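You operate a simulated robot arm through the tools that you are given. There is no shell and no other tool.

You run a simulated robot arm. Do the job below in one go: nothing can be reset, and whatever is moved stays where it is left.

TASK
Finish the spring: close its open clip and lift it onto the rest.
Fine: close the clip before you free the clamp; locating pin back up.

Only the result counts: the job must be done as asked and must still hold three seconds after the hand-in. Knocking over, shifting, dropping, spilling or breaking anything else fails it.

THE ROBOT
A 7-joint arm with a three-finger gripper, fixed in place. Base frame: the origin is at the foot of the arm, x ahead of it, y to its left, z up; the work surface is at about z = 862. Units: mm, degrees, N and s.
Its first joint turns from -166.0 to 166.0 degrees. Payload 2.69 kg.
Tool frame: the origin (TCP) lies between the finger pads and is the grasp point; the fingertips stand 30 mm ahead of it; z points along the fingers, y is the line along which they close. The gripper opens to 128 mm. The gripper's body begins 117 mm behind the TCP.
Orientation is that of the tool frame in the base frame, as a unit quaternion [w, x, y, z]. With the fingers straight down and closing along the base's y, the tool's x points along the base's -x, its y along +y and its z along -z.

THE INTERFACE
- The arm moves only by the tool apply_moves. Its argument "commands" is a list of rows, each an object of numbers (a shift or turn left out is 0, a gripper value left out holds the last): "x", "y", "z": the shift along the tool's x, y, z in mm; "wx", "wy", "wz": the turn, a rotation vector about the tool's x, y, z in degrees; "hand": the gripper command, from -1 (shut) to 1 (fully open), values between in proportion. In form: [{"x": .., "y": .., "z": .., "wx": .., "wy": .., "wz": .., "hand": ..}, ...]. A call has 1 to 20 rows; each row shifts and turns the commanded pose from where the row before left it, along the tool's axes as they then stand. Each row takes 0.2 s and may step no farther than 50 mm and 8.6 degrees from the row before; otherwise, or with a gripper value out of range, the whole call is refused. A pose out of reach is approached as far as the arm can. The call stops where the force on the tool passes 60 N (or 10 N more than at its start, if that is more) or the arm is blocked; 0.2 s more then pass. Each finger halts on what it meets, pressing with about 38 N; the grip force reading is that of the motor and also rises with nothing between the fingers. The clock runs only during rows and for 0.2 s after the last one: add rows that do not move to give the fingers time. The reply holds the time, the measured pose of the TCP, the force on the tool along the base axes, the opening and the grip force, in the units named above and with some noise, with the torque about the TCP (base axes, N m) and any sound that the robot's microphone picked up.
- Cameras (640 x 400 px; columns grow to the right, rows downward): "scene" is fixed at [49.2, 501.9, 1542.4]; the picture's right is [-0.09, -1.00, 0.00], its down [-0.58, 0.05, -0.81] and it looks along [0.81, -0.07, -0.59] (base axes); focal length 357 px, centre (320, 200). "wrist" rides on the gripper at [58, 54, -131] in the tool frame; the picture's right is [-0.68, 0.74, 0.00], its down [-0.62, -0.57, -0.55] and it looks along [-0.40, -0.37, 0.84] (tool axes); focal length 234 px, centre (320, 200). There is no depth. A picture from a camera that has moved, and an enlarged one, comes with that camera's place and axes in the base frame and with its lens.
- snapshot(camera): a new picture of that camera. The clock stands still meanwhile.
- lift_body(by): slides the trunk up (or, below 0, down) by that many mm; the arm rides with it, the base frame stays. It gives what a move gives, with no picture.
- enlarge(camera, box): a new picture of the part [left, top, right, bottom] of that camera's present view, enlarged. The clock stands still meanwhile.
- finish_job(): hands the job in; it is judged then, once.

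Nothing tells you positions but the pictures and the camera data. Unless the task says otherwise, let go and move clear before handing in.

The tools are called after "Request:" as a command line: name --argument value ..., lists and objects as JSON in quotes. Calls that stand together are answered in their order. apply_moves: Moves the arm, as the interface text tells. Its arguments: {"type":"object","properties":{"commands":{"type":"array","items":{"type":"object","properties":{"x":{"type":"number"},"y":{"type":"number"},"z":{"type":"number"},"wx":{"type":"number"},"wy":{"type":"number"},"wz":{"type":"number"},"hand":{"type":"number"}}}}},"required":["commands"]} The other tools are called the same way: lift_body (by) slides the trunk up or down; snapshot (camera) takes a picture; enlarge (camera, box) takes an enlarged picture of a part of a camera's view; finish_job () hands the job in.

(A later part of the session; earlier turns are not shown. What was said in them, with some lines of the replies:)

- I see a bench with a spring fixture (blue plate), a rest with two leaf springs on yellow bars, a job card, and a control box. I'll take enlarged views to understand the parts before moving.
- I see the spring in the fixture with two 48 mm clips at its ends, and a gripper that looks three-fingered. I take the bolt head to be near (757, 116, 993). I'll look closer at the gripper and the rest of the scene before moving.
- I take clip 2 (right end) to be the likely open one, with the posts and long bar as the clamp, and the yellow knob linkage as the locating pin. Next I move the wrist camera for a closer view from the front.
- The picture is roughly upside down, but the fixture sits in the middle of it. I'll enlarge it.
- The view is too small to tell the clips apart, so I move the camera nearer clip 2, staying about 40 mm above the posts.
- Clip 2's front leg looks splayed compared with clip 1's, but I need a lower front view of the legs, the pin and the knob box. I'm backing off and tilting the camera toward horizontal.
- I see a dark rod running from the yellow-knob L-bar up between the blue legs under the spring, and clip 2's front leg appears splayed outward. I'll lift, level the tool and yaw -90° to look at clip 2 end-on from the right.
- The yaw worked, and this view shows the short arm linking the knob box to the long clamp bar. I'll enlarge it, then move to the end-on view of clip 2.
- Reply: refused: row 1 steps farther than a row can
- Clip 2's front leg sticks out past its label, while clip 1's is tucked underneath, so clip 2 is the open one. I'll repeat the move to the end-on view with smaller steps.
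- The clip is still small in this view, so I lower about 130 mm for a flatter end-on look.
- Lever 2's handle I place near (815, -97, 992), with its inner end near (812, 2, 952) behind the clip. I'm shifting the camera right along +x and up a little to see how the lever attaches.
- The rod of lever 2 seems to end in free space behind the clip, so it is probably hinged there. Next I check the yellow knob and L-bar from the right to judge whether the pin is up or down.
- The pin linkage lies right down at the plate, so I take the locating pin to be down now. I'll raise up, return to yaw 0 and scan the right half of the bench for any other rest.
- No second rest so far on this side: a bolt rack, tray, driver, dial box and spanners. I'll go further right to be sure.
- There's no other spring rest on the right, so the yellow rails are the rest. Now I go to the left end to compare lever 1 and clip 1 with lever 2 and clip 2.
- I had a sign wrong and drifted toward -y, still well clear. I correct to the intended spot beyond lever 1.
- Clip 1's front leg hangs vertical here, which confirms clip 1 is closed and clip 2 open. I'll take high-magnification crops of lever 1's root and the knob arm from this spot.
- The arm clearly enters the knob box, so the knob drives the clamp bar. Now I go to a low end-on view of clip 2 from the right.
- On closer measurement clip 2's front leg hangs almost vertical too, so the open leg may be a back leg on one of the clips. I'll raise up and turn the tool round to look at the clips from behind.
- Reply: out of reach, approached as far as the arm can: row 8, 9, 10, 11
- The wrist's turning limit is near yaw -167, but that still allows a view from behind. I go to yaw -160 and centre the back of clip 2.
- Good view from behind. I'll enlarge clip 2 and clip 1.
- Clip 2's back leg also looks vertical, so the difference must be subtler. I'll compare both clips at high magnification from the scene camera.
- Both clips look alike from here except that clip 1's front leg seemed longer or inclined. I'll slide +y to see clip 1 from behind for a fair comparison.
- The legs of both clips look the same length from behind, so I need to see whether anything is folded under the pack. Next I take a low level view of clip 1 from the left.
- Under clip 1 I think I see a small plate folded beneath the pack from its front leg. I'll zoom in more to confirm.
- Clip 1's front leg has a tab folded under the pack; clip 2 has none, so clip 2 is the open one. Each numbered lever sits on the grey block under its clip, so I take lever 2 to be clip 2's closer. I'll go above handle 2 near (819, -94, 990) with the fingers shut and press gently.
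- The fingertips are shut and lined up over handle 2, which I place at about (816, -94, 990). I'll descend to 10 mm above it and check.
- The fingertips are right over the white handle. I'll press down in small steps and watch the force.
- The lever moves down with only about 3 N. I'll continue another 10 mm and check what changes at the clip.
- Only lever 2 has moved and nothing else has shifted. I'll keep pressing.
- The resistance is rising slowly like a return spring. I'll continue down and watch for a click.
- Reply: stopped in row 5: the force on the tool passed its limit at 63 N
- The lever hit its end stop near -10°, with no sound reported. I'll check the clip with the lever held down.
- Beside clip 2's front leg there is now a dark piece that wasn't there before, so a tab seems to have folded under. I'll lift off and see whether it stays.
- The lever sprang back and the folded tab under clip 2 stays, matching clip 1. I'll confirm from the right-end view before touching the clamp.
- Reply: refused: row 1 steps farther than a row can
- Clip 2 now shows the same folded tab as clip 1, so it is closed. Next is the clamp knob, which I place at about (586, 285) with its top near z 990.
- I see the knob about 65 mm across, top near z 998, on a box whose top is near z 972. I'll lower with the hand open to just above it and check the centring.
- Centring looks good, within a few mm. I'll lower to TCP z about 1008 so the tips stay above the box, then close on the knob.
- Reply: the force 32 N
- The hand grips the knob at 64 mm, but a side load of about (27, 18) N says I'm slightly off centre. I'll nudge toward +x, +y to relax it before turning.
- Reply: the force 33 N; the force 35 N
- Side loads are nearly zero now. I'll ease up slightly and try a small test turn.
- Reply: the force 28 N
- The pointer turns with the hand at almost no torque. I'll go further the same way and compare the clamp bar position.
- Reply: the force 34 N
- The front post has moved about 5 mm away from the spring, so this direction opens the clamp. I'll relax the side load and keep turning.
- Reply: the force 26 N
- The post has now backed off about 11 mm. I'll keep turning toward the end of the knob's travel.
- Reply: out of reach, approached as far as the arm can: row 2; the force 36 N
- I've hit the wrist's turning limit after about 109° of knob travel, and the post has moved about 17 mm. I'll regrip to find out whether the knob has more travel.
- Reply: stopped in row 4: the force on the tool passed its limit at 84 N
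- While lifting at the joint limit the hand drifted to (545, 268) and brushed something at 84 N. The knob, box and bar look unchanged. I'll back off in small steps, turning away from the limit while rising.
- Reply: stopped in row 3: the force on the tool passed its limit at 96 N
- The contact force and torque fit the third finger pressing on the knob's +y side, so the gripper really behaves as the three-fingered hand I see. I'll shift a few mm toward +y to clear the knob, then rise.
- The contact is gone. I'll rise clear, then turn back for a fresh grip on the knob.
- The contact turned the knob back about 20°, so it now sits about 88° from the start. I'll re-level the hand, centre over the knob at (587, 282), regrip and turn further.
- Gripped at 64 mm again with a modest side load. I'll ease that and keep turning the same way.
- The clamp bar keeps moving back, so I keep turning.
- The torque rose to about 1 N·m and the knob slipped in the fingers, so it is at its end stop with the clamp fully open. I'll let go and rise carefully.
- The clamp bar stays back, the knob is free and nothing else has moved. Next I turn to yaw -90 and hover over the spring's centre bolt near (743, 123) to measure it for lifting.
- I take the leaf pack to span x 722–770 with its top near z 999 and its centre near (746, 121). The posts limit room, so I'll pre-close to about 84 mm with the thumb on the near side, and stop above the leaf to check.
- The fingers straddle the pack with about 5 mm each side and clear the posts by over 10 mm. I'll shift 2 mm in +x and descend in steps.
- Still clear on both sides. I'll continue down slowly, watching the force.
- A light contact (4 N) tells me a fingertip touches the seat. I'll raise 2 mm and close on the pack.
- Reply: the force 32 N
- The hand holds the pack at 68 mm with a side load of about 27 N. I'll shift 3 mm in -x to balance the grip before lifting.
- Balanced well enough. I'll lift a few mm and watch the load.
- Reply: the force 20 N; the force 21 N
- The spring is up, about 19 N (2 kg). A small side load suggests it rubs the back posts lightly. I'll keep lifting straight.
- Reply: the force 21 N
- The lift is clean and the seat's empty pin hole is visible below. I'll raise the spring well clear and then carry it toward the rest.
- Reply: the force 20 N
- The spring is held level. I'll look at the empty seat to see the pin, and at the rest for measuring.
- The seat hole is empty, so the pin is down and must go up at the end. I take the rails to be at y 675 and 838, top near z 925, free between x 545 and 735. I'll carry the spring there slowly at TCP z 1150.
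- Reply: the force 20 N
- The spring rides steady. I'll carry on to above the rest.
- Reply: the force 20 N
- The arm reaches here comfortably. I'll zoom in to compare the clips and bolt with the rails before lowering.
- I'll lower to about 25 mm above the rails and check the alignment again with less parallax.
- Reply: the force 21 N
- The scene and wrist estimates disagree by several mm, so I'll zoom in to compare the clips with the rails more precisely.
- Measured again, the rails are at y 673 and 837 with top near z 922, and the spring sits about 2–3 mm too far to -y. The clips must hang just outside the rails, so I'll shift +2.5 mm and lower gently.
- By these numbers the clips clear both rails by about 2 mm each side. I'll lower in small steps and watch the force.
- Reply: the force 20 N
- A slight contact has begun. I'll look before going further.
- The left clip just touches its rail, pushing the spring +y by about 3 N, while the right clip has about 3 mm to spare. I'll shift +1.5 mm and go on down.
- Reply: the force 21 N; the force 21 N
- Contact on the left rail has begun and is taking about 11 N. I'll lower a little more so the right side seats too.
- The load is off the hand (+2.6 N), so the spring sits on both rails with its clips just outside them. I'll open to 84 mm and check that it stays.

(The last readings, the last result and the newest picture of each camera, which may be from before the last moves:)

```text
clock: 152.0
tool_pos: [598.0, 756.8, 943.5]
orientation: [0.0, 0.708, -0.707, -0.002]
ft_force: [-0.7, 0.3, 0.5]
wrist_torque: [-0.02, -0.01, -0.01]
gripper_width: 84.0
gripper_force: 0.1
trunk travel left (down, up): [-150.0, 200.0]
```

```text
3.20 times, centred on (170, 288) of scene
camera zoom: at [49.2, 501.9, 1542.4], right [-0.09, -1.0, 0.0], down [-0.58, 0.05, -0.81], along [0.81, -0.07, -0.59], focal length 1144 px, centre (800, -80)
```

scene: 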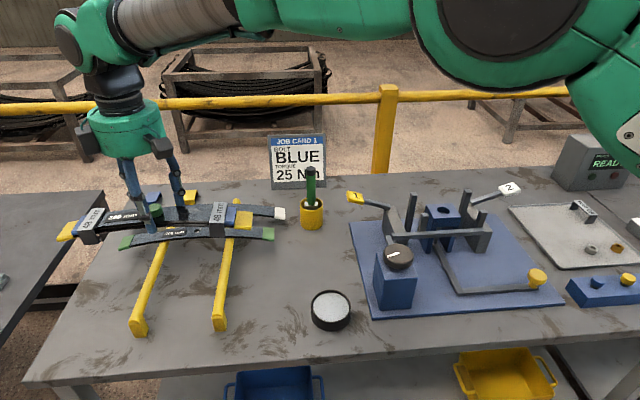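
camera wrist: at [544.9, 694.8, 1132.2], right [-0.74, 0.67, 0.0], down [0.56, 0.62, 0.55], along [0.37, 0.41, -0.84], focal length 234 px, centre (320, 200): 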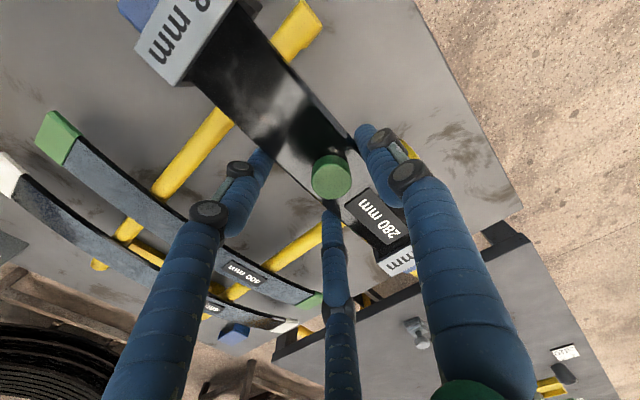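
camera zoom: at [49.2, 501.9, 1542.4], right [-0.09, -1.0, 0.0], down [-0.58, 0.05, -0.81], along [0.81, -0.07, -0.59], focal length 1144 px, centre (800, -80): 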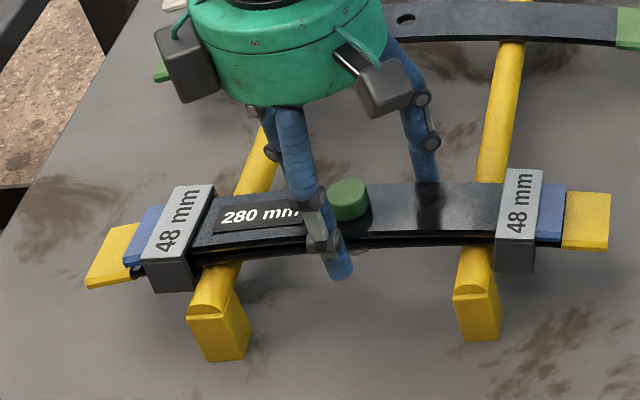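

The spring stays put and the hand reads no load. I'll rise straight up carefully.

Request:
apply_moves --commands '[{"z": -4}, {"z": -6}, {"z": -10}, {"z": -15}, {}]'

Request:
apply_moves --commands '[{"z": -30}, {"z": -40}, {"z": -40}, {"z": -40}, {"z": -40}, {}]'

Request:
enlarge --camera "scene" --box '[70, 200, 310, 350]'

Request:
snapshot --camera "wrist"

```text
clock: 153.2
tool_pos: [597.6, 758.1, 978.8]
orientation: [0.0, 0.708, -0.707, -0.001]
ft_force: [-0.2, -0.1, -0.4]
wrist_torque: [0.02, 0.0, 0.0]
gripper_width: 83.9
gripper_force: 0.0
trunk travel left (down, up): [-150.0, 200.0]
```

```text
clock: 154.6
tool_pos: [597.1, 756.3, 1170.3]
orientation: [-0.001, 0.707, -0.707, -0.001]
ft_force: [-0.3, -0.7, -0.1]
wrist_torque: [0.02, 0.02, -0.03]
gripper_width: 83.9
gripper_force: 0.0
trunk travel left (down, up): [-150.0, 200.0]
```

```text
2.67 times, centred on (190, 275) of scene
camera zoom: at [49.2, 501.9, 1542.4], right [-0.09, -1.0, 0.0], down [-0.58, 0.05, -0.81], along [0.81, -0.07, -0.59], focal length 953 px, centre (667, 0)
```

zoom: 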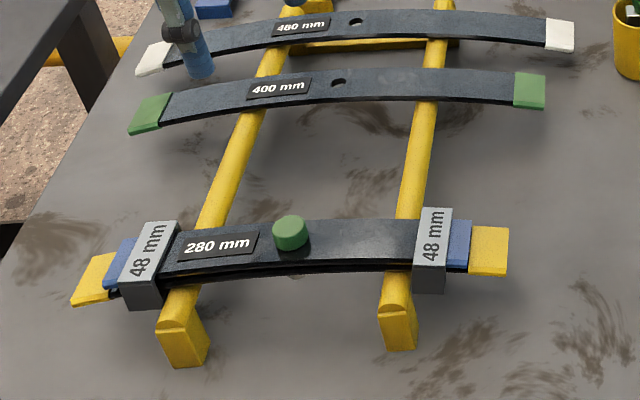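

```text
taken
camera wrist: at [544.6, 698.1, 1301.6], right [-0.74, 0.67, 0.0], down [0.56, 0.62, 0.55], along [0.37, 0.41, -0.84], focal length 234 px, centre (320, 200)
```

wrist: 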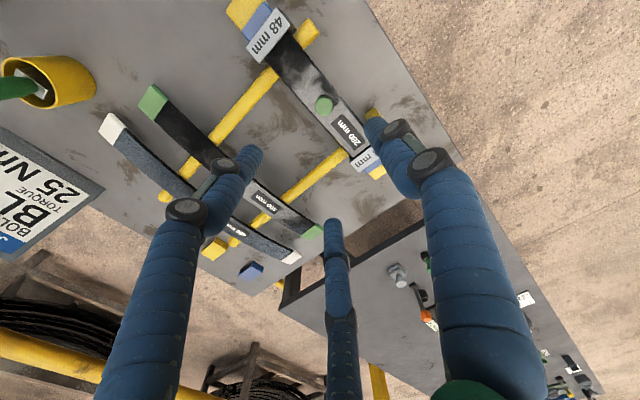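

The spring rests on the rails, level and untouched. Now for the locating pin: I'll look closely at the yellow knob and its L-bar.

Request:
enlarge --camera "scene" --box '[430, 230, 570, 310]'

Request:
enlarge --camera "scene" --box '[515, 255, 565, 305]'

Request:
enlarge --camera "scene" --box '[420, 195, 480, 250]'

```text
4.57 times, centred on (500, 270) of scene
camera zoom: at [49.2, 501.9, 1542.4], right [-0.09, -1.0, 0.0], down [-0.58, 0.05, -0.81], along [0.81, -0.07, -0.59], focal length 1634 px, centre (-503, -120)
```

zoom: 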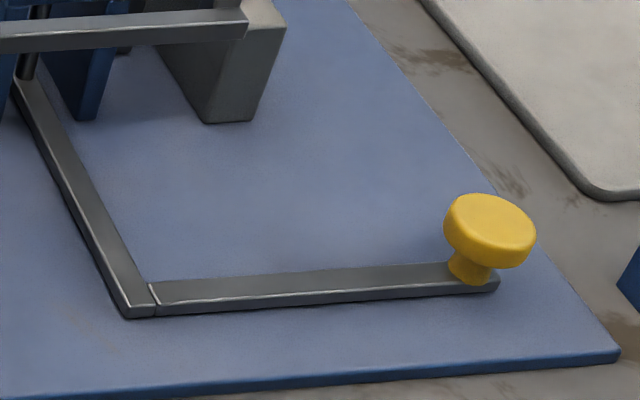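

```text
8.00 times, centred on (540, 280) of scene
camera zoom: at [49.2, 501.9, 1542.4], right [-0.09, -1.0, 0.0], down [-0.58, 0.05, -0.81], along [0.81, -0.07, -0.59], focal length 2859 px, centre (-1440, -440)
```

zoom: 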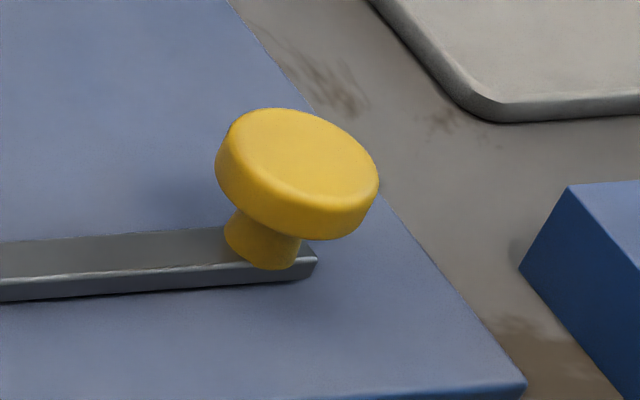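

```text
7.27 times, centred on (450, 222) of scene
camera zoom: at [49.2, 501.9, 1542.4], right [-0.09, -1.0, 0.0], down [-0.58, 0.05, -0.81], along [0.81, -0.07, -0.59], focal length 2600 px, centre (-626, 36)
```

zoom: 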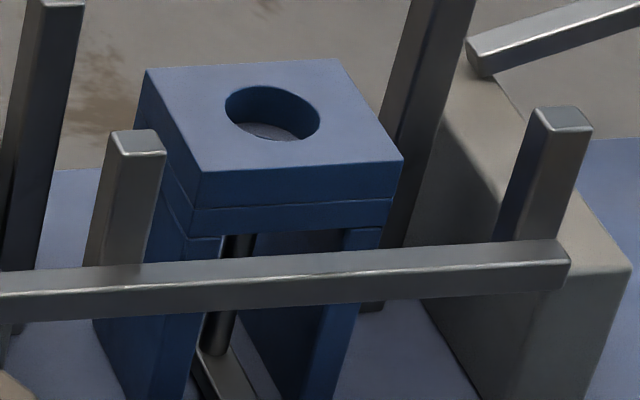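

The pin's rod joins the L-bar, which lies on the plate, so lifting the yellow knob should raise the pin. I take the knob's top to be at about (576, -55, 912), roughly 47 mm across. I'll go over it.

Request:
apply_moves --commands '[{"x": 47.7, "y": 1.2}, {"x": 47.7, "y": 1.2}, {"x": 47.7, "y": 1.2}, {"x": 47.7, "y": 1.2}, {"x": 47.7, "y": 1.2}, {"x": 47.7, "y": 1.2}, {"x": 47.7, "y": 1.2}, {"x": 47.7, "y": 1.2}, {"x": 47.7, "y": 1.2}, {"x": 47.7, "y": 1.2}, {"x": 47.7, "y": 1.2}, {"x": 47.7, "y": 1.2}, {"x": 47.7, "y": 1.2}, {"x": 47.7, "y": 1.2}, {"x": 47.7, "y": 1.2}, {"x": 47.7, "y": 1.2}, {"x": 47.7, "y": 1.2}, {}]'

Request:
apply_moves --commands '[{"z": 40}, {"z": 40}, {"z": 40}, {"z": 40}, {}]'

Request:
snapshot --camera "wrist"

Request:
enlarge --camera "scene" --box '[430, 190, 590, 310]'

```text
clock: 158.4
tool_pos: [580.1, -56.3, 1170.4]
orientation: [0.0, 0.709, -0.705, -0.002]
ft_force: [0.5, -0.4, 0.3]
wrist_torque: [0.11, 0.04, -0.03]
gripper_width: 83.9
gripper_force: 0.0
trunk travel left (down, up): [-150.0, 200.0]
```

```text
clock: 159.6
tool_pos: [579.6, -52.8, 1006.8]
orientation: [0.0, 0.708, -0.706, -0.002]
ft_force: [-0.3, -0.3, -1.1]
wrist_torque: [0.01, 0.03, -0.02]
gripper_width: 83.8
gripper_force: 0.1
trunk travel left (down, up): [-150.0, 200.0]
```

```text
taken
camera wrist: at [525.5, -111.7, 1137.9], right [-0.74, 0.67, 0.0], down [0.56, 0.62, 0.55], along [0.37, 0.41, -0.84], focal length 234 px, centre (320, 200)
```

wrist: 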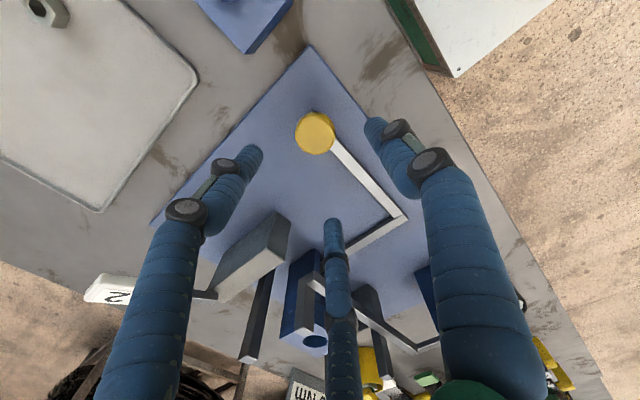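

```text
3.33 times, centred on (510, 250) of scene
camera zoom: at [49.2, 501.9, 1542.4], right [-0.09, -1.0, 0.0], down [-0.58, 0.05, -0.81], along [0.81, -0.07, -0.59], focal length 1191 px, centre (-313, 33)
```

zoom: 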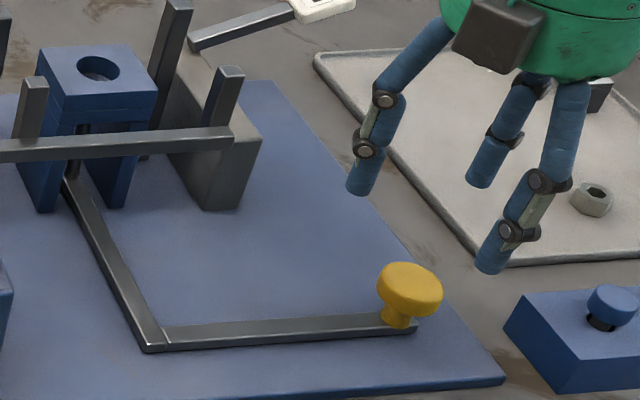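

Request:
enlarge --camera "wrist" --box '[260, 80, 380, 190]'

```text
3.64 times, centred on (320, 135) of wrist
camera zoom: at [525.5, -111.7, 1137.9], right [-0.74, 0.67, 0.0], down [0.56, 0.62, 0.55], along [0.37, 0.41, -0.84], focal length 852 px, centre (320, 436)
```

zoom: 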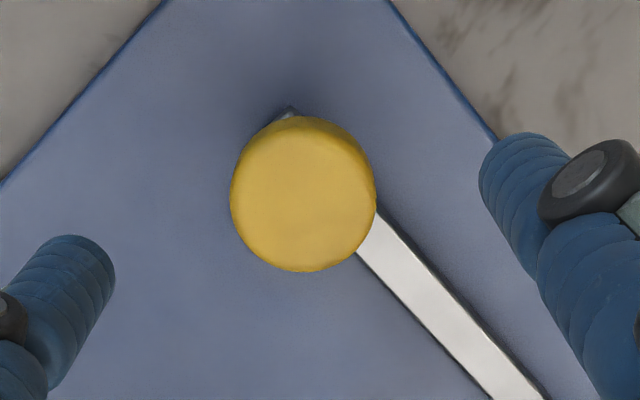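

Both cameras agree: the knob's top is at (580, -60, 905), about 40 mm across. I'll centre and lower so the tips reach just below its head.

Request:
apply_moves --commands '[{"x": 7, "z": 25}, {"z": 25}, {"z": 20}, {"z": 10}, {}]'

Request:
enlarge --camera "scene" --box '[480, 220, 590, 310]'

```text
clock: 160.8
tool_pos: [578.9, -60.2, 926.1]
orientation: [0.0, -0.707, 0.707, 0.001]
ft_force: [-0.3, -0.1, 0.4]
wrist_torque: [0.0, 0.02, 0.03]
gripper_width: 83.9
gripper_force: 0.0
trunk travel left (down, up): [-150.0, 200.0]
```

```text
4.44 times, centred on (535, 265) of scene
camera zoom: at [49.2, 501.9, 1542.4], right [-0.09, -1.0, 0.0], down [-0.58, 0.05, -0.81], along [0.81, -0.07, -0.59], focal length 1589 px, centre (-636, -89)
```

zoom: 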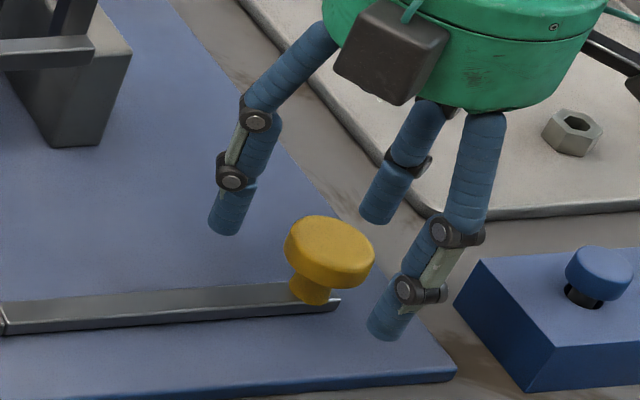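

Request:
apply_moves --commands '[{"z": 5}, {}]'

Request:
apply_moves --commands '[{"hand": 0}, {"hand": -0.3}, {"hand": -1}, {}, {}]'

Request:
enlarge --camera "scene" --box '[480, 220, 590, 310]'

```text
clock: 161.4
tool_pos: [579.4, -61.3, 921.3]
orientation: [0.0, 0.708, -0.706, -0.001]
ft_force: [0.4, -0.2, -0.4]
wrist_torque: [-0.01, 0.02, -0.01]
gripper_width: 84.1
gripper_force: 0.1
trunk travel left (down, up): [-150.0, 200.0]
```

```text
clock: 162.6
tool_pos: [577.3, -59.6, 922.3]
orientation: [0.0, 0.708, -0.706, -0.001]
ft_force: [-8.6, 8.4, 1.3]
wrist_torque: [0.26, 0.35, 0.03]
gripper_width: 38.5
gripper_force: 44.9
trunk travel left (down, up): [-150.0, 200.0]
```

```text
4.44 times, centred on (535, 265) of scene
camera zoom: at [49.2, 501.9, 1542.4], right [-0.09, -1.0, 0.0], down [-0.58, 0.05, -0.81], along [0.81, -0.07, -0.59], focal length 1589 px, centre (-636, -89)
```

zoom: 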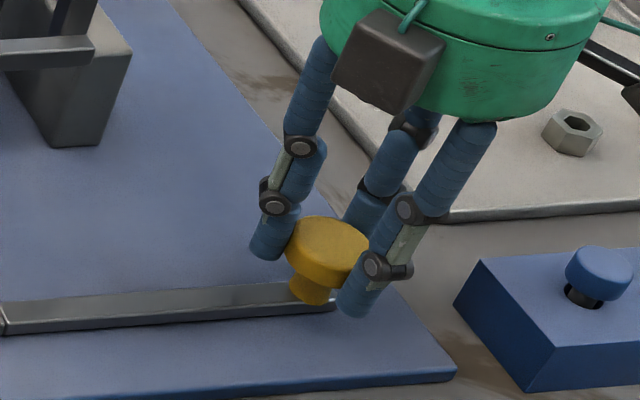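

The knob is held at 38.5 mm with little side load. I'll lift a few mm gently and see what moves.

Request:
apply_moves --commands '[{"z": -2}, {"z": -2}, {}]'

Request:
enlarge --camera "scene" --box '[420, 190, 580, 310]'

```text
clock: 163.4
tool_pos: [578.0, -60.7, 924.0]
orientation: [-0.001, 0.708, -0.706, 0.0]
ft_force: [-8.6, 10.2, -9.3]
wrist_torque: [0.33, 0.5, -0.02]
gripper_width: 38.4
gripper_force: 45.0
trunk travel left (down, up): [-150.0, 200.0]
```

```text
3.33 times, centred on (500, 250) of scene
camera zoom: at [49.2, 501.9, 1542.4], right [-0.09, -1.0, 0.0], down [-0.58, 0.05, -0.81], along [0.81, -0.07, -0.59], focal length 1191 px, centre (-280, 33)
```

zoom: 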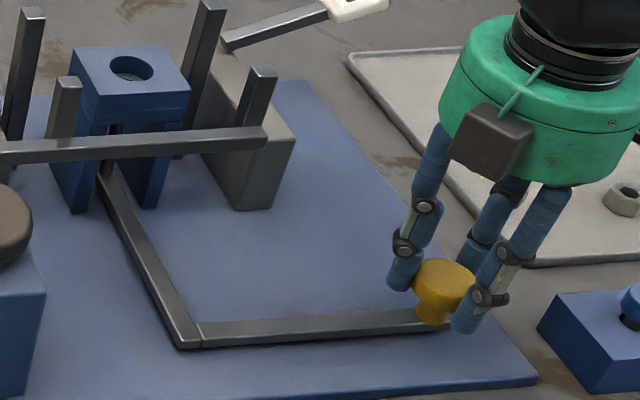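

Request:
apply_moves --commands '[{"z": -2}, {"z": -2}, {"z": -2}, {}]'

Request:
enlarge --camera "scene" --box '[420, 190, 580, 310]'

```text
clock: 164.4
tool_pos: [578.2, -60.1, 931.2]
orientation: [0.0, 0.708, -0.706, -0.002]
ft_force: [-16.9, 1.6, -8.0]
wrist_torque: [-0.11, 0.68, 0.06]
gripper_width: 38.6
gripper_force: 44.9
trunk travel left (down, up): [-150.0, 200.0]
```

```text
3.33 times, centred on (500, 250) of scene
camera zoom: at [49.2, 501.9, 1542.4], right [-0.09, -1.0, 0.0], down [-0.58, 0.05, -0.81], along [0.81, -0.07, -0.59], focal length 1191 px, centre (-280, 33)
```

zoom: 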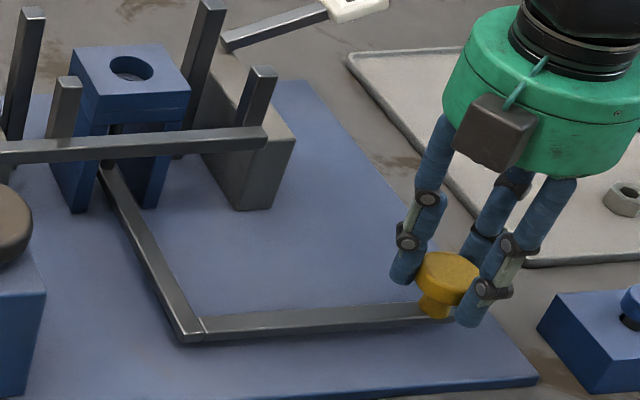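

The whole L-bar rises with the knob at about 8 N, so lifting is right. I'll continue up.

Request:
apply_moves --commands '[{"y": 1, "z": -2}, {"z": -2}, {"z": -2}, {"z": -2}, {"z": -2}, {}]'

Request:
enlarge --camera "scene" --box '[420, 190, 580, 310]'

```text
clock: 165.8
tool_pos: [578.4, -59.3, 943.8]
orientation: [0.0, 0.708, -0.707, -0.001]
ft_force: [-7.0, 3.8, -7.8]
wrist_torque: [0.07, 0.09, 0.01]
gripper_width: 38.7
gripper_force: 45.1
trunk travel left (down, up): [-150.0, 200.0]
```

```text
3.33 times, centred on (500, 250) of scene
camera zoom: at [49.2, 501.9, 1542.4], right [-0.09, -1.0, 0.0], down [-0.58, 0.05, -0.81], along [0.81, -0.07, -0.59], focal length 1191 px, centre (-280, 33)
```

zoom: 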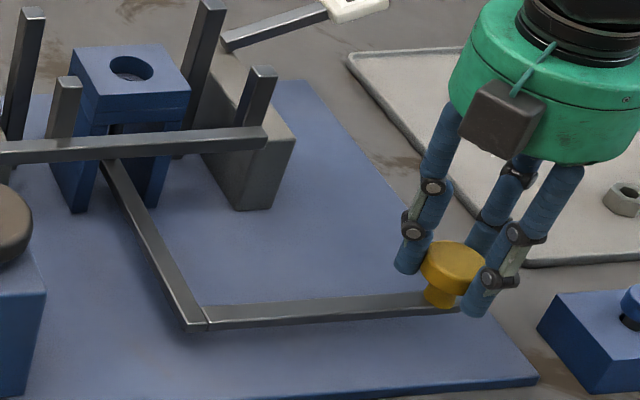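

Request:
apply_moves --commands '[{"y": 0.5, "z": -2}, {"z": -2}, {"z": -2}, {"z": -2}, {"z": -2}, {}]'

Request:
enlarge --camera "scene" --box '[420, 190, 580, 310]'

Request:
enlarge --camera "scene" --box '[420, 195, 480, 250]'

```text
clock: 167.2
tool_pos: [578.2, -60.2, 951.7]
orientation: [0.0, 0.708, -0.706, -0.002]
ft_force: [0.4, 4.9, -7.4]
wrist_torque: [0.13, 0.15, 0.02]
gripper_width: 38.8
gripper_force: 44.9
trunk travel left (down, up): [-150.0, 200.0]
```

```text
3.33 times, centred on (500, 250) of scene
camera zoom: at [49.2, 501.9, 1542.4], right [-0.09, -1.0, 0.0], down [-0.58, 0.05, -0.81], along [0.81, -0.07, -0.59], focal length 1191 px, centre (-280, 33)
```

zoom: 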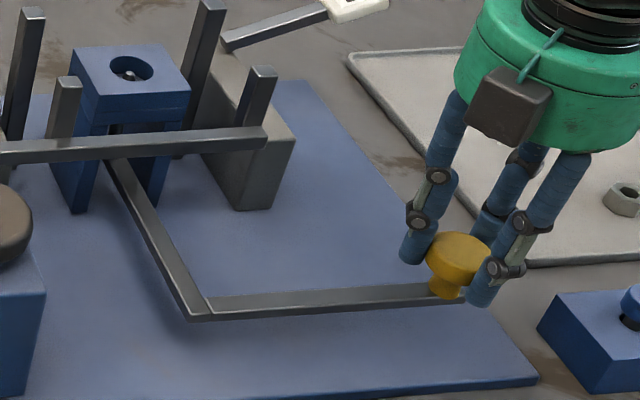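

```text
7.27 times, centred on (450, 222) of scene
camera zoom: at [49.2, 501.9, 1542.4], right [-0.09, -1.0, 0.0], down [-0.58, 0.05, -0.81], along [0.81, -0.07, -0.59], focal length 2600 px, centre (-626, 36)
```

zoom: 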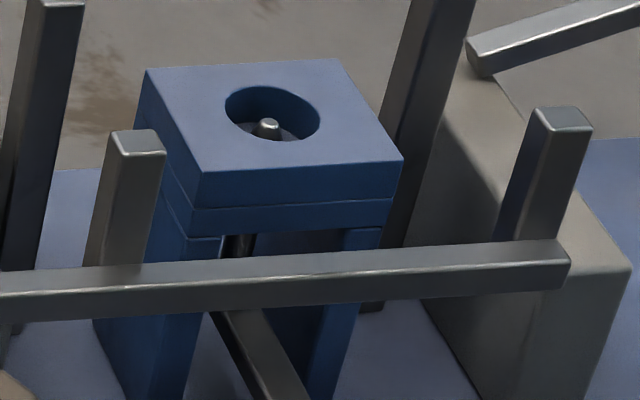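

The pin's tip is now coming up inside the seat hole. I'll keep lifting to the stop.

Request:
apply_moves --commands '[{"z": -2}, {"z": -2}, {"z": -2}, {"z": -2}, {"z": -2}, {}]'

Request:
enlarge --camera "scene" --box '[420, 190, 580, 310]'

```text
clock: 168.6
tool_pos: [578.8, -60.2, 961.8]
orientation: [-0.001, 0.708, -0.707, 0.0]
ft_force: [3.5, 18.6, -7.5]
wrist_torque: [0.57, -0.11, 0.03]
gripper_width: 38.6
gripper_force: 44.9
trunk travel left (down, up): [-150.0, 200.0]
```

```text
3.33 times, centred on (500, 250) of scene
camera zoom: at [49.2, 501.9, 1542.4], right [-0.09, -1.0, 0.0], down [-0.58, 0.05, -0.81], along [0.81, -0.07, -0.59], focal length 1191 px, centre (-280, 33)
```

zoom: 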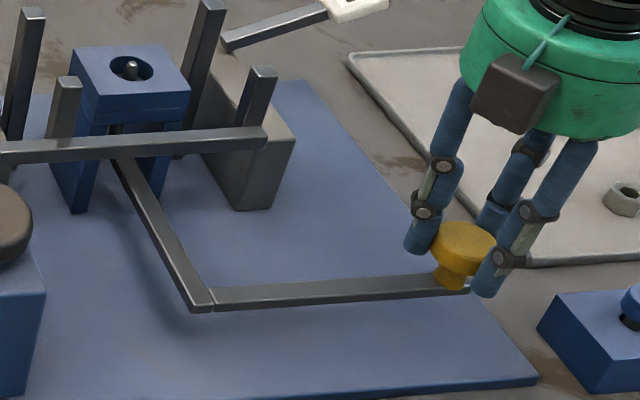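

Request:
apply_moves --commands '[{"x": -1.5, "z": -2}, {"z": -2}, {"z": -2}, {"z": -2}, {"z": -2}, {}]'

Request:
enlarge --camera "scene" --box '[420, 190, 580, 310]'

```text
clock: 170.0
tool_pos: [577.8, -59.6, 971.0]
orientation: [-0.001, 0.708, -0.706, -0.002]
ft_force: [-2.4, -16.5, -9.5]
wrist_torque: [-0.57, 0.26, 0.07]
gripper_width: 38.5
gripper_force: 45.1
trunk travel left (down, up): [-150.0, 200.0]
```

```text
3.33 times, centred on (500, 250) of scene
camera zoom: at [49.2, 501.9, 1542.4], right [-0.09, -1.0, 0.0], down [-0.58, 0.05, -0.81], along [0.81, -0.07, -0.59], focal length 1191 px, centre (-280, 33)
```

zoom: 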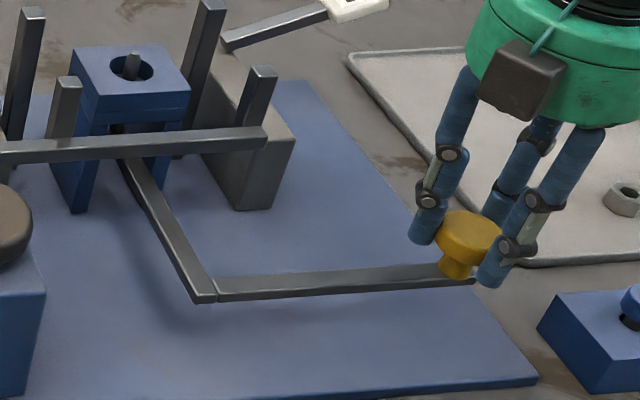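

The pin now stands above the seat. I'll go on until it stops.

Request:
apply_moves --commands '[{"x": 0.7, "z": -2}, {"z": -2}, {"z": -2}, {}]'

Request:
apply_moves --commands '[{"z": -2}, {"z": -2}, {}]'

Request:
enlarge --camera "scene" --box '[420, 190, 580, 310]'

```text
clock: 171.0
tool_pos: [577.6, -60.0, 980.1]
orientation: [-0.001, 0.708, -0.706, -0.001]
ft_force: [1.8, -8.2, -9.4]
wrist_torque: [-0.15, -0.11, -0.03]
gripper_width: 38.7
gripper_force: 45.4
trunk travel left (down, up): [-150.0, 200.0]
```

```text
clock: 171.8
tool_pos: [578.0, -59.5, 982.6]
orientation: [-0.001, 0.707, -0.707, -0.001]
ft_force: [2.3, -16.1, -6.7]
wrist_torque: [-0.48, 0.03, -0.01]
gripper_width: 38.8
gripper_force: 45.1
trunk travel left (down, up): [-150.0, 200.0]
```

```text
3.33 times, centred on (500, 250) of scene
camera zoom: at [49.2, 501.9, 1542.4], right [-0.09, -1.0, 0.0], down [-0.58, 0.05, -0.81], along [0.81, -0.07, -0.59], focal length 1191 px, centre (-280, 33)
```

zoom: 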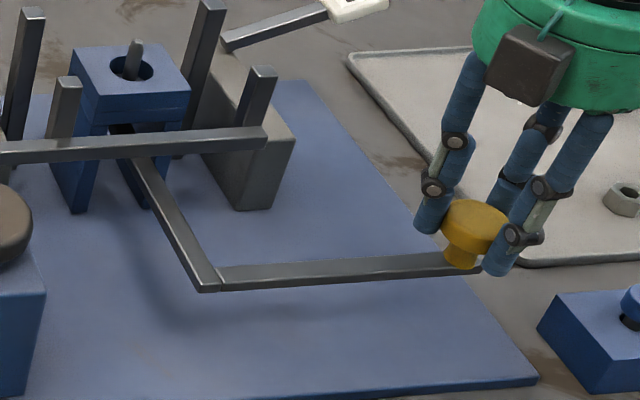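

Request:
apply_moves --commands '[{"x": 0.7, "z": -2}, {"z": -2}, {}]'

Request:
apply_moves --commands '[{"z": -2}, {"z": -2}, {}]'

Request:
enlarge --camera "scene" --box '[420, 190, 580, 310]'

```text
clock: 172.6
tool_pos: [577.4, -61.0, 986.3]
orientation: [0.0, 0.708, -0.707, -0.002]
ft_force: [3.7, -2.1, -6.6]
wrist_torque: [0.12, 0.0, -0.04]
gripper_width: 38.4
gripper_force: 44.8
trunk travel left (down, up): [-150.0, 200.0]
```

```text
clock: 173.4
tool_pos: [578.1, -60.1, 990.4]
orientation: [0.0, 0.707, -0.707, -0.001]
ft_force: [3.2, 3.5, -8.3]
wrist_torque: [0.21, 0.15, 0.01]
gripper_width: 38.6
gripper_force: 45.0
trunk travel left (down, up): [-150.0, 200.0]
```

```text
3.33 times, centred on (500, 250) of scene
camera zoom: at [49.2, 501.9, 1542.4], right [-0.09, -1.0, 0.0], down [-0.58, 0.05, -0.81], along [0.81, -0.07, -0.59], focal length 1191 px, centre (-280, 33)
```

zoom: 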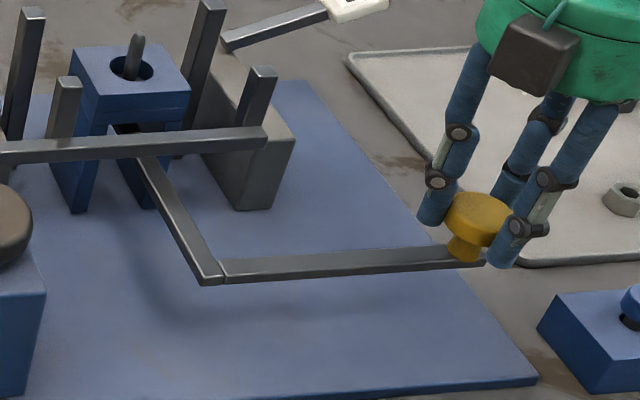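

Request:
apply_moves --commands '[{"z": -2}, {}]'

Request:
apply_moves --commands '[{"z": -2}, {}]'

Request:
enlarge --camera "scene" --box '[420, 190, 500, 260]'

```text
clock: 174.0
tool_pos: [578.6, -59.9, 992.2]
orientation: [-0.001, 0.708, -0.707, -0.001]
ft_force: [6.1, 3.8, -9.1]
wrist_torque: [0.09, -0.08, 0.04]
gripper_width: 38.6
gripper_force: 44.7
trunk travel left (down, up): [-150.0, 200.0]
```

```text
clock: 174.6
tool_pos: [577.9, -61.6, 994.4]
orientation: [0.0, 0.708, -0.707, -0.001]
ft_force: [4.9, 4.7, -8.6]
wrist_torque: [0.13, -0.16, 0.05]
gripper_width: 38.5
gripper_force: 44.8
trunk travel left (down, up): [-150.0, 200.0]
```

```text
5.71 times, centred on (460, 225) of scene
camera zoom: at [49.2, 501.9, 1542.4], right [-0.09, -1.0, 0.0], down [-0.58, 0.05, -0.81], along [0.81, -0.07, -0.59], focal length 2042 px, centre (-480, 57)
```

zoom: 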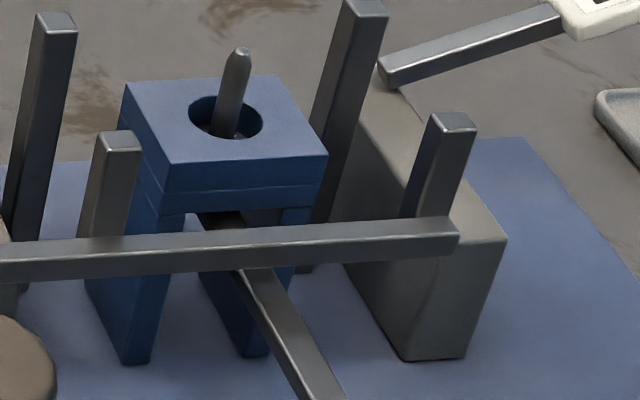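

Request:
apply_moves --commands '[{"z": -2}, {}]'

Request:
apply_moves --commands '[{"z": -2}, {}]'

Request:
enlarge --camera "scene" --box '[420, 190, 500, 260]'

```text
clock: 175.2
tool_pos: [578.6, -61.0, 996.7]
orientation: [0.001, 0.707, -0.707, -0.001]
ft_force: [5.5, -0.4, -7.4]
wrist_torque: [-0.08, -0.06, -0.01]
gripper_width: 38.7
gripper_force: 45.5
trunk travel left (down, up): [-150.0, 200.0]
```

```text
clock: 175.8
tool_pos: [577.4, -60.2, 997.9]
orientation: [-0.001, 0.708, -0.706, 0.0]
ft_force: [4.3, 7.9, -2.1]
wrist_torque: [0.33, 0.13, 0.03]
gripper_width: 38.7
gripper_force: 45.2
trunk travel left (down, up): [-150.0, 200.0]
```

```text
5.71 times, centred on (460, 225) of scene
camera zoom: at [49.2, 501.9, 1542.4], right [-0.09, -1.0, 0.0], down [-0.58, 0.05, -0.81], along [0.81, -0.07, -0.59], focal length 2042 px, centre (-480, 57)
```

zoom: 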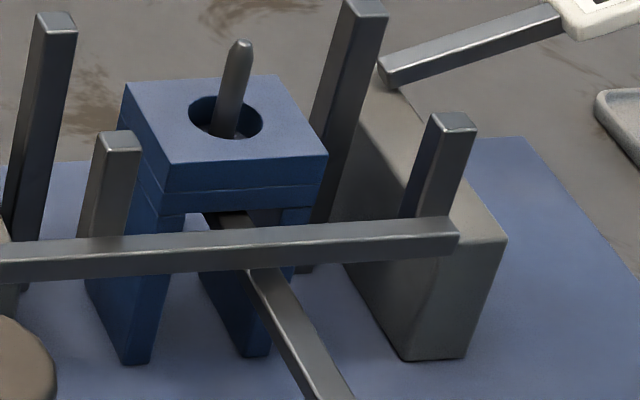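

The load dropped to about 2 N, perhaps a catch near the top. I'll go up a bit more to feel for the stop.

Request:
apply_moves --commands '[{"z": -1.5}, {}]'

Request:
apply_moves --commands '[{"z": -1.5}, {}]'

```text
clock: 176.4
tool_pos: [577.2, -60.0, 1001.0]
orientation: [0.0, 0.708, -0.707, -0.001]
ft_force: [8.3, 8.2, 1.5]
wrist_torque: [0.3, 0.1, -0.02]
gripper_width: 38.5
gripper_force: 45.4
trunk travel left (down, up): [-150.0, 200.0]
```

```text
clock: 177.0
tool_pos: [577.9, -59.5, 1000.3]
orientation: [0.0, 0.708, -0.706, -0.001]
ft_force: [9.0, 9.2, -3.3]
wrist_torque: [0.16, -0.43, 0.04]
gripper_width: 38.7
gripper_force: 44.6
trunk travel left (down, up): [-150.0, 200.0]
```

Request:
apply_moves --commands '[{"z": -1.5}, {}]'

Request:
apply_moves --commands '[{"z": -1.5}, {}]'

Request:
enlarge --camera "scene" --box '[420, 190, 580, 310]'

```text
clock: 177.6
tool_pos: [577.3, -60.2, 1001.1]
orientation: [0.001, 0.708, -0.706, -0.002]
ft_force: [9.0, 6.8, -17.2]
wrist_torque: [0.06, -0.5, 0.0]
gripper_width: 38.7
gripper_force: 44.7
trunk travel left (down, up): [-150.0, 200.0]
```

```text
clock: 178.2
tool_pos: [577.8, -61.1, 1001.4]
orientation: [0.002, 0.707, -0.707, -0.003]
ft_force: [11.4, 2.2, -34.6]
wrist_torque: [0.03, -0.29, -0.04]
gripper_width: 38.6
gripper_force: 45.2
trunk travel left (down, up): [-150.0, 200.0]
```

```text
3.33 times, centred on (500, 250) of scene
camera zoom: at [49.2, 501.9, 1542.4], right [-0.09, -1.0, 0.0], down [-0.58, 0.05, -0.81], along [0.81, -0.07, -0.59], focal length 1191 px, centre (-280, 33)
```

zoom: 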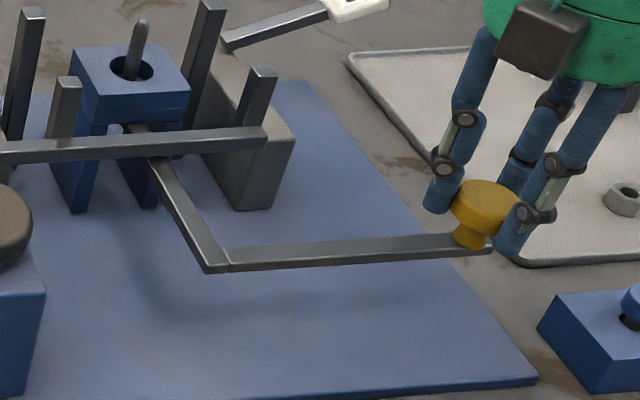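

The knob has reached a firm stop (35 N). I'll ease down 2–3 mm to feel whether the pin holds by itself before letting go.

Request:
apply_moves --commands '[{"z": 1.5}, {}]'

Request:
apply_moves --commands '[{"z": 1.5}, {}]'

Request:
apply_moves --commands '[{"z": 1}, {}]'

```text
clock: 178.8
tool_pos: [577.3, -59.5, 1002.9]
orientation: [0.0, 0.708, -0.706, -0.001]
ft_force: [6.0, 0.7, -24.8]
wrist_torque: [-0.03, 0.23, 0.02]
gripper_width: 38.4
gripper_force: 44.9
trunk travel left (down, up): [-150.0, 200.0]
```

```text
clock: 179.4
tool_pos: [577.8, -60.2, 1002.3]
orientation: [0.0, 0.708, -0.706, -0.001]
ft_force: [-2.8, -1.6, 4.0]
wrist_torque: [0.03, 0.84, 0.03]
gripper_width: 38.6
gripper_force: 44.9
trunk travel left (down, up): [-150.0, 200.0]
```

```text
clock: 180.0
tool_pos: [579.7, -58.8, 1001.4]
orientation: [-0.002, 0.708, -0.707, 0.0]
ft_force: [-0.5, 4.3, 12.8]
wrist_torque: [0.15, -0.33, 0.02]
gripper_width: 38.7
gripper_force: 45.0
trunk travel left (down, up): [-150.0, 200.0]
```

Pushing down 1 mm now meets 13 N of resistance, so the pin is held up on its own. I'll return to neutral and open the hand gently.

Request:
apply_moves --commands '[{"z": -0.8}, {}]'

Request:
apply_moves --commands '[{"hand": -0.3}, {}, {"hand": 0.0}, {"hand": 0.3125}, {}, {}]'

Request:
enlarge --camera "scene" --box '[420, 190, 580, 310]'

```text
clock: 180.6
tool_pos: [577.7, -60.5, 1000.5]
orientation: [-0.001, 0.708, -0.706, -0.001]
ft_force: [5.2, 4.4, 7.1]
wrist_torque: [0.16, -0.48, 0.01]
gripper_width: 38.4
gripper_force: 44.8
trunk travel left (down, up): [-150.0, 200.0]
```

```text
clock: 182.0
tool_pos: [577.7, -61.0, 1000.3]
orientation: [0.0, 0.708, -0.706, -0.002]
ft_force: [0.4, 0.2, 0.2]
wrist_torque: [0.01, 0.0, 0.0]
gripper_width: 84.2
gripper_force: 0.1
trunk travel left (down, up): [-150.0, 200.0]
```

```text
3.33 times, centred on (500, 250) of scene
camera zoom: at [49.2, 501.9, 1542.4], right [-0.09, -1.0, 0.0], down [-0.58, 0.05, -0.81], along [0.81, -0.07, -0.59], focal length 1191 px, centre (-280, 33)
```

zoom: 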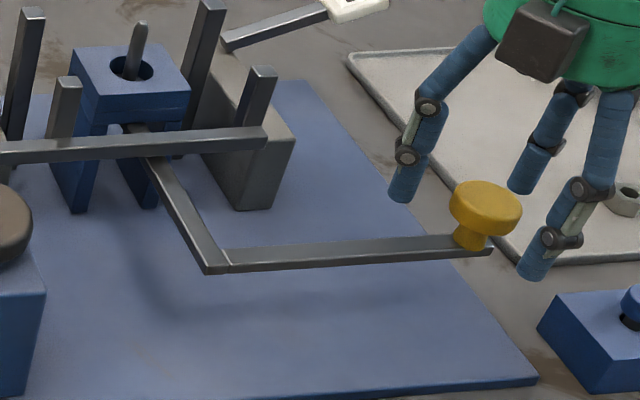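

The pin stays up by itself. I'll rise clear and check the whole bench after a pause.

Request:
apply_moves --commands '[{"z": -10}, {"z": -20}, {"z": -40}, {"z": -40}, {"z": -40}, {"z": -40}, {"y": 40}, {"y": 40}, {"y": 40}, {}, {}, {}, {}, {}]'

Request:
snapshot --camera "scene"

Request:
enlarge --camera "scene" --box '[340, 170, 580, 320]'

Request:
enlarge --camera "scene" --box '[70, 180, 330, 350]'

```text
clock: 185.0
tool_pos: [458.7, -60.2, 1191.7]
orientation: [0.0, 0.708, -0.706, -0.002]
ft_force: [0.2, 0.7, 0.0]
wrist_torque: [-0.01, 0.0, -0.01]
gripper_width: 84.0
gripper_force: 0.1
trunk travel left (down, up): [-150.0, 200.0]
```

```text
taken
```

scene: 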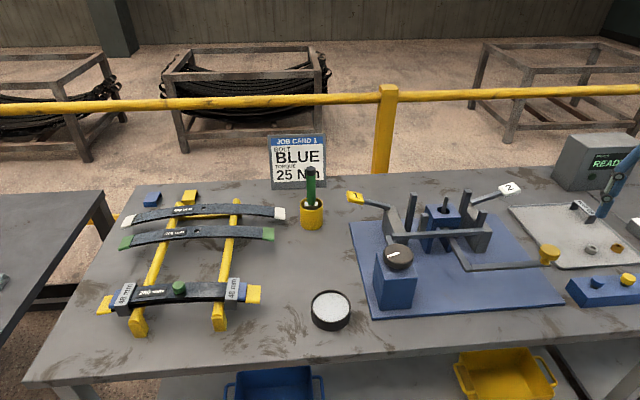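

```text
2.67 times, centred on (460, 245) of scene
camera zoom: at [49.2, 501.9, 1542.4], right [-0.09, -1.0, 0.0], down [-0.58, 0.05, -0.81], along [0.81, -0.07, -0.59], focal length 953 px, centre (-53, 80)
```

zoom: 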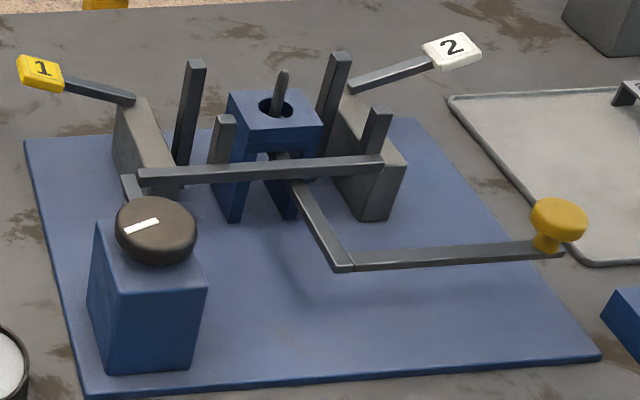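

```text
2.35 times, centred on (200, 265) of scene
camera zoom: at [49.2, 501.9, 1542.4], right [-0.09, -1.0, 0.0], down [-0.58, 0.05, -0.81], along [0.81, -0.07, -0.59], focal length 841 px, centre (602, 47)
```

zoom: 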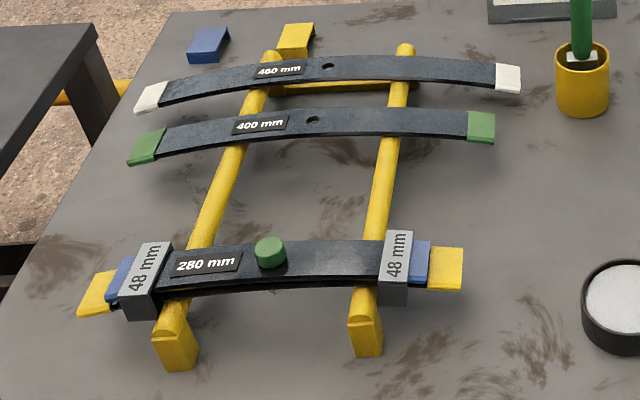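

The spring is on the rest, the pin stays up, the clamp is open and nothing else has moved. One last look at both clips before handing in.

Request:
enlarge --camera "scene" --box '[205, 265, 265, 325]'

Request:
enlarge --camera "scene" --box '[90, 265, 150, 325]'

Request:
apply_moves --commands '[{}, {}, {}, {}, {}, {}, {}, {}]'

Request:
enlarge --camera "scene" --box '[340, 170, 580, 320]'

```text
6.67 times, centred on (235, 295) of scene
camera zoom: at [49.2, 501.9, 1542.4], right [-0.09, -1.0, 0.0], down [-0.58, 0.05, -0.81], along [0.81, -0.07, -0.59], focal length 2383 px, centre (887, -433)
```

zoom: 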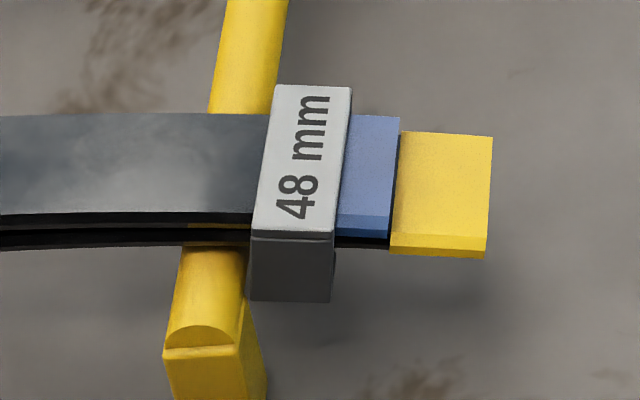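

```text
6.67 times, centred on (120, 295) of scene
camera zoom: at [49.2, 501.9, 1542.4], right [-0.09, -1.0, 0.0], down [-0.58, 0.05, -0.81], along [0.81, -0.07, -0.59], focal length 2383 px, centre (1653, -433)
```

zoom: 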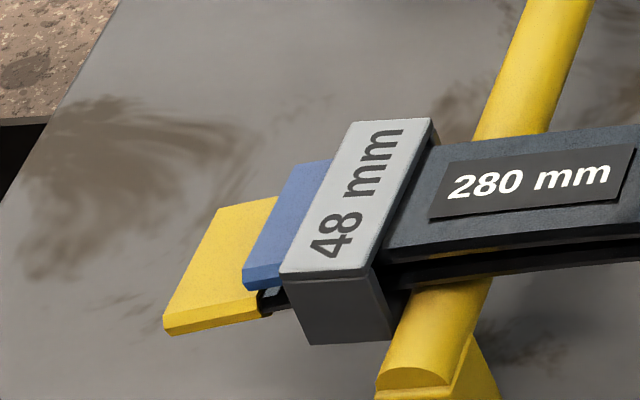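

```text
clock: 186.8
tool_pos: [457.6, -60.8, 1190.2]
orientation: [0.0, 0.707, -0.707, -0.001]
ft_force: [0.5, 0.0, -0.3]
wrist_torque: [-0.02, 0.02, -0.01]
gripper_width: 84.0
gripper_force: 0.2
trunk travel left (down, up): [-150.0, 200.0]
```

```text
2.67 times, centred on (460, 245) of scene
camera zoom: at [49.2, 501.9, 1542.4], right [-0.09, -1.0, 0.0], down [-0.58, 0.05, -0.81], along [0.81, -0.07, -0.59], focal length 953 px, centre (-53, 80)
```

zoom: 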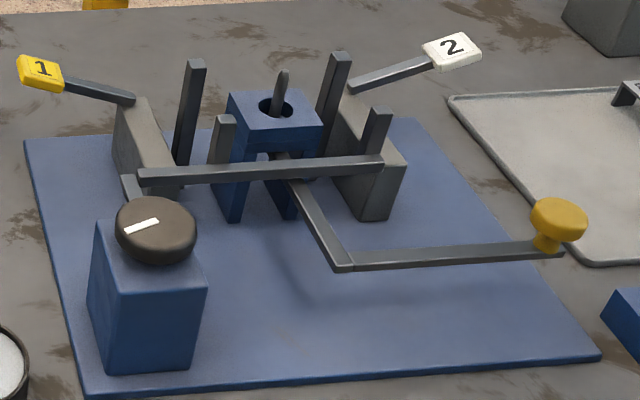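

Everything is holding still: both clips closed, the spring level on the yellow rest, the clamp free, the locating pin up and the arm clear. I'm handing the job in.

Request:
finish_job

```text
The job is handed in.
```

The spring is finished: its open clip is closed, the spring lies on the yellow rest, and the locating pin is back up. The job is handed in, but I got no verdict back.

1. **Clip:** Clip 2 (right end) was the open one. I pressed lever 2 to its stop and its tab folded under the leaves. I did this before touching the clamp, and the tab stayed folded after the lever sprang back.
2. **Clamp:** I turned the knob to its end stop, which moved the clamp bar about 22 mm back from the spring. I left the clamp open.
3. **Spring:** I lifted it out (about 2 kg) and set it across both rails, in front of the two loose leaves. The clips hang just outside the rails with only a couple of mm to spare. The spring stayed put after I let go.
4. **Locating pin:** I lifted the yellow knob to its stop. The pin latched and stayed up.

While I was regripping the clamp knob, the hand drifted at the limit of its turn and a finger bumped the knob, at up to 96 N. It turned the knob back about 20°, which I then corrected. The last pictures showed nothing else moved or knocked over.

The bolt in this spring is green, but job card 1 calls for a blue one. Changing it was not part of the job, so I left it.
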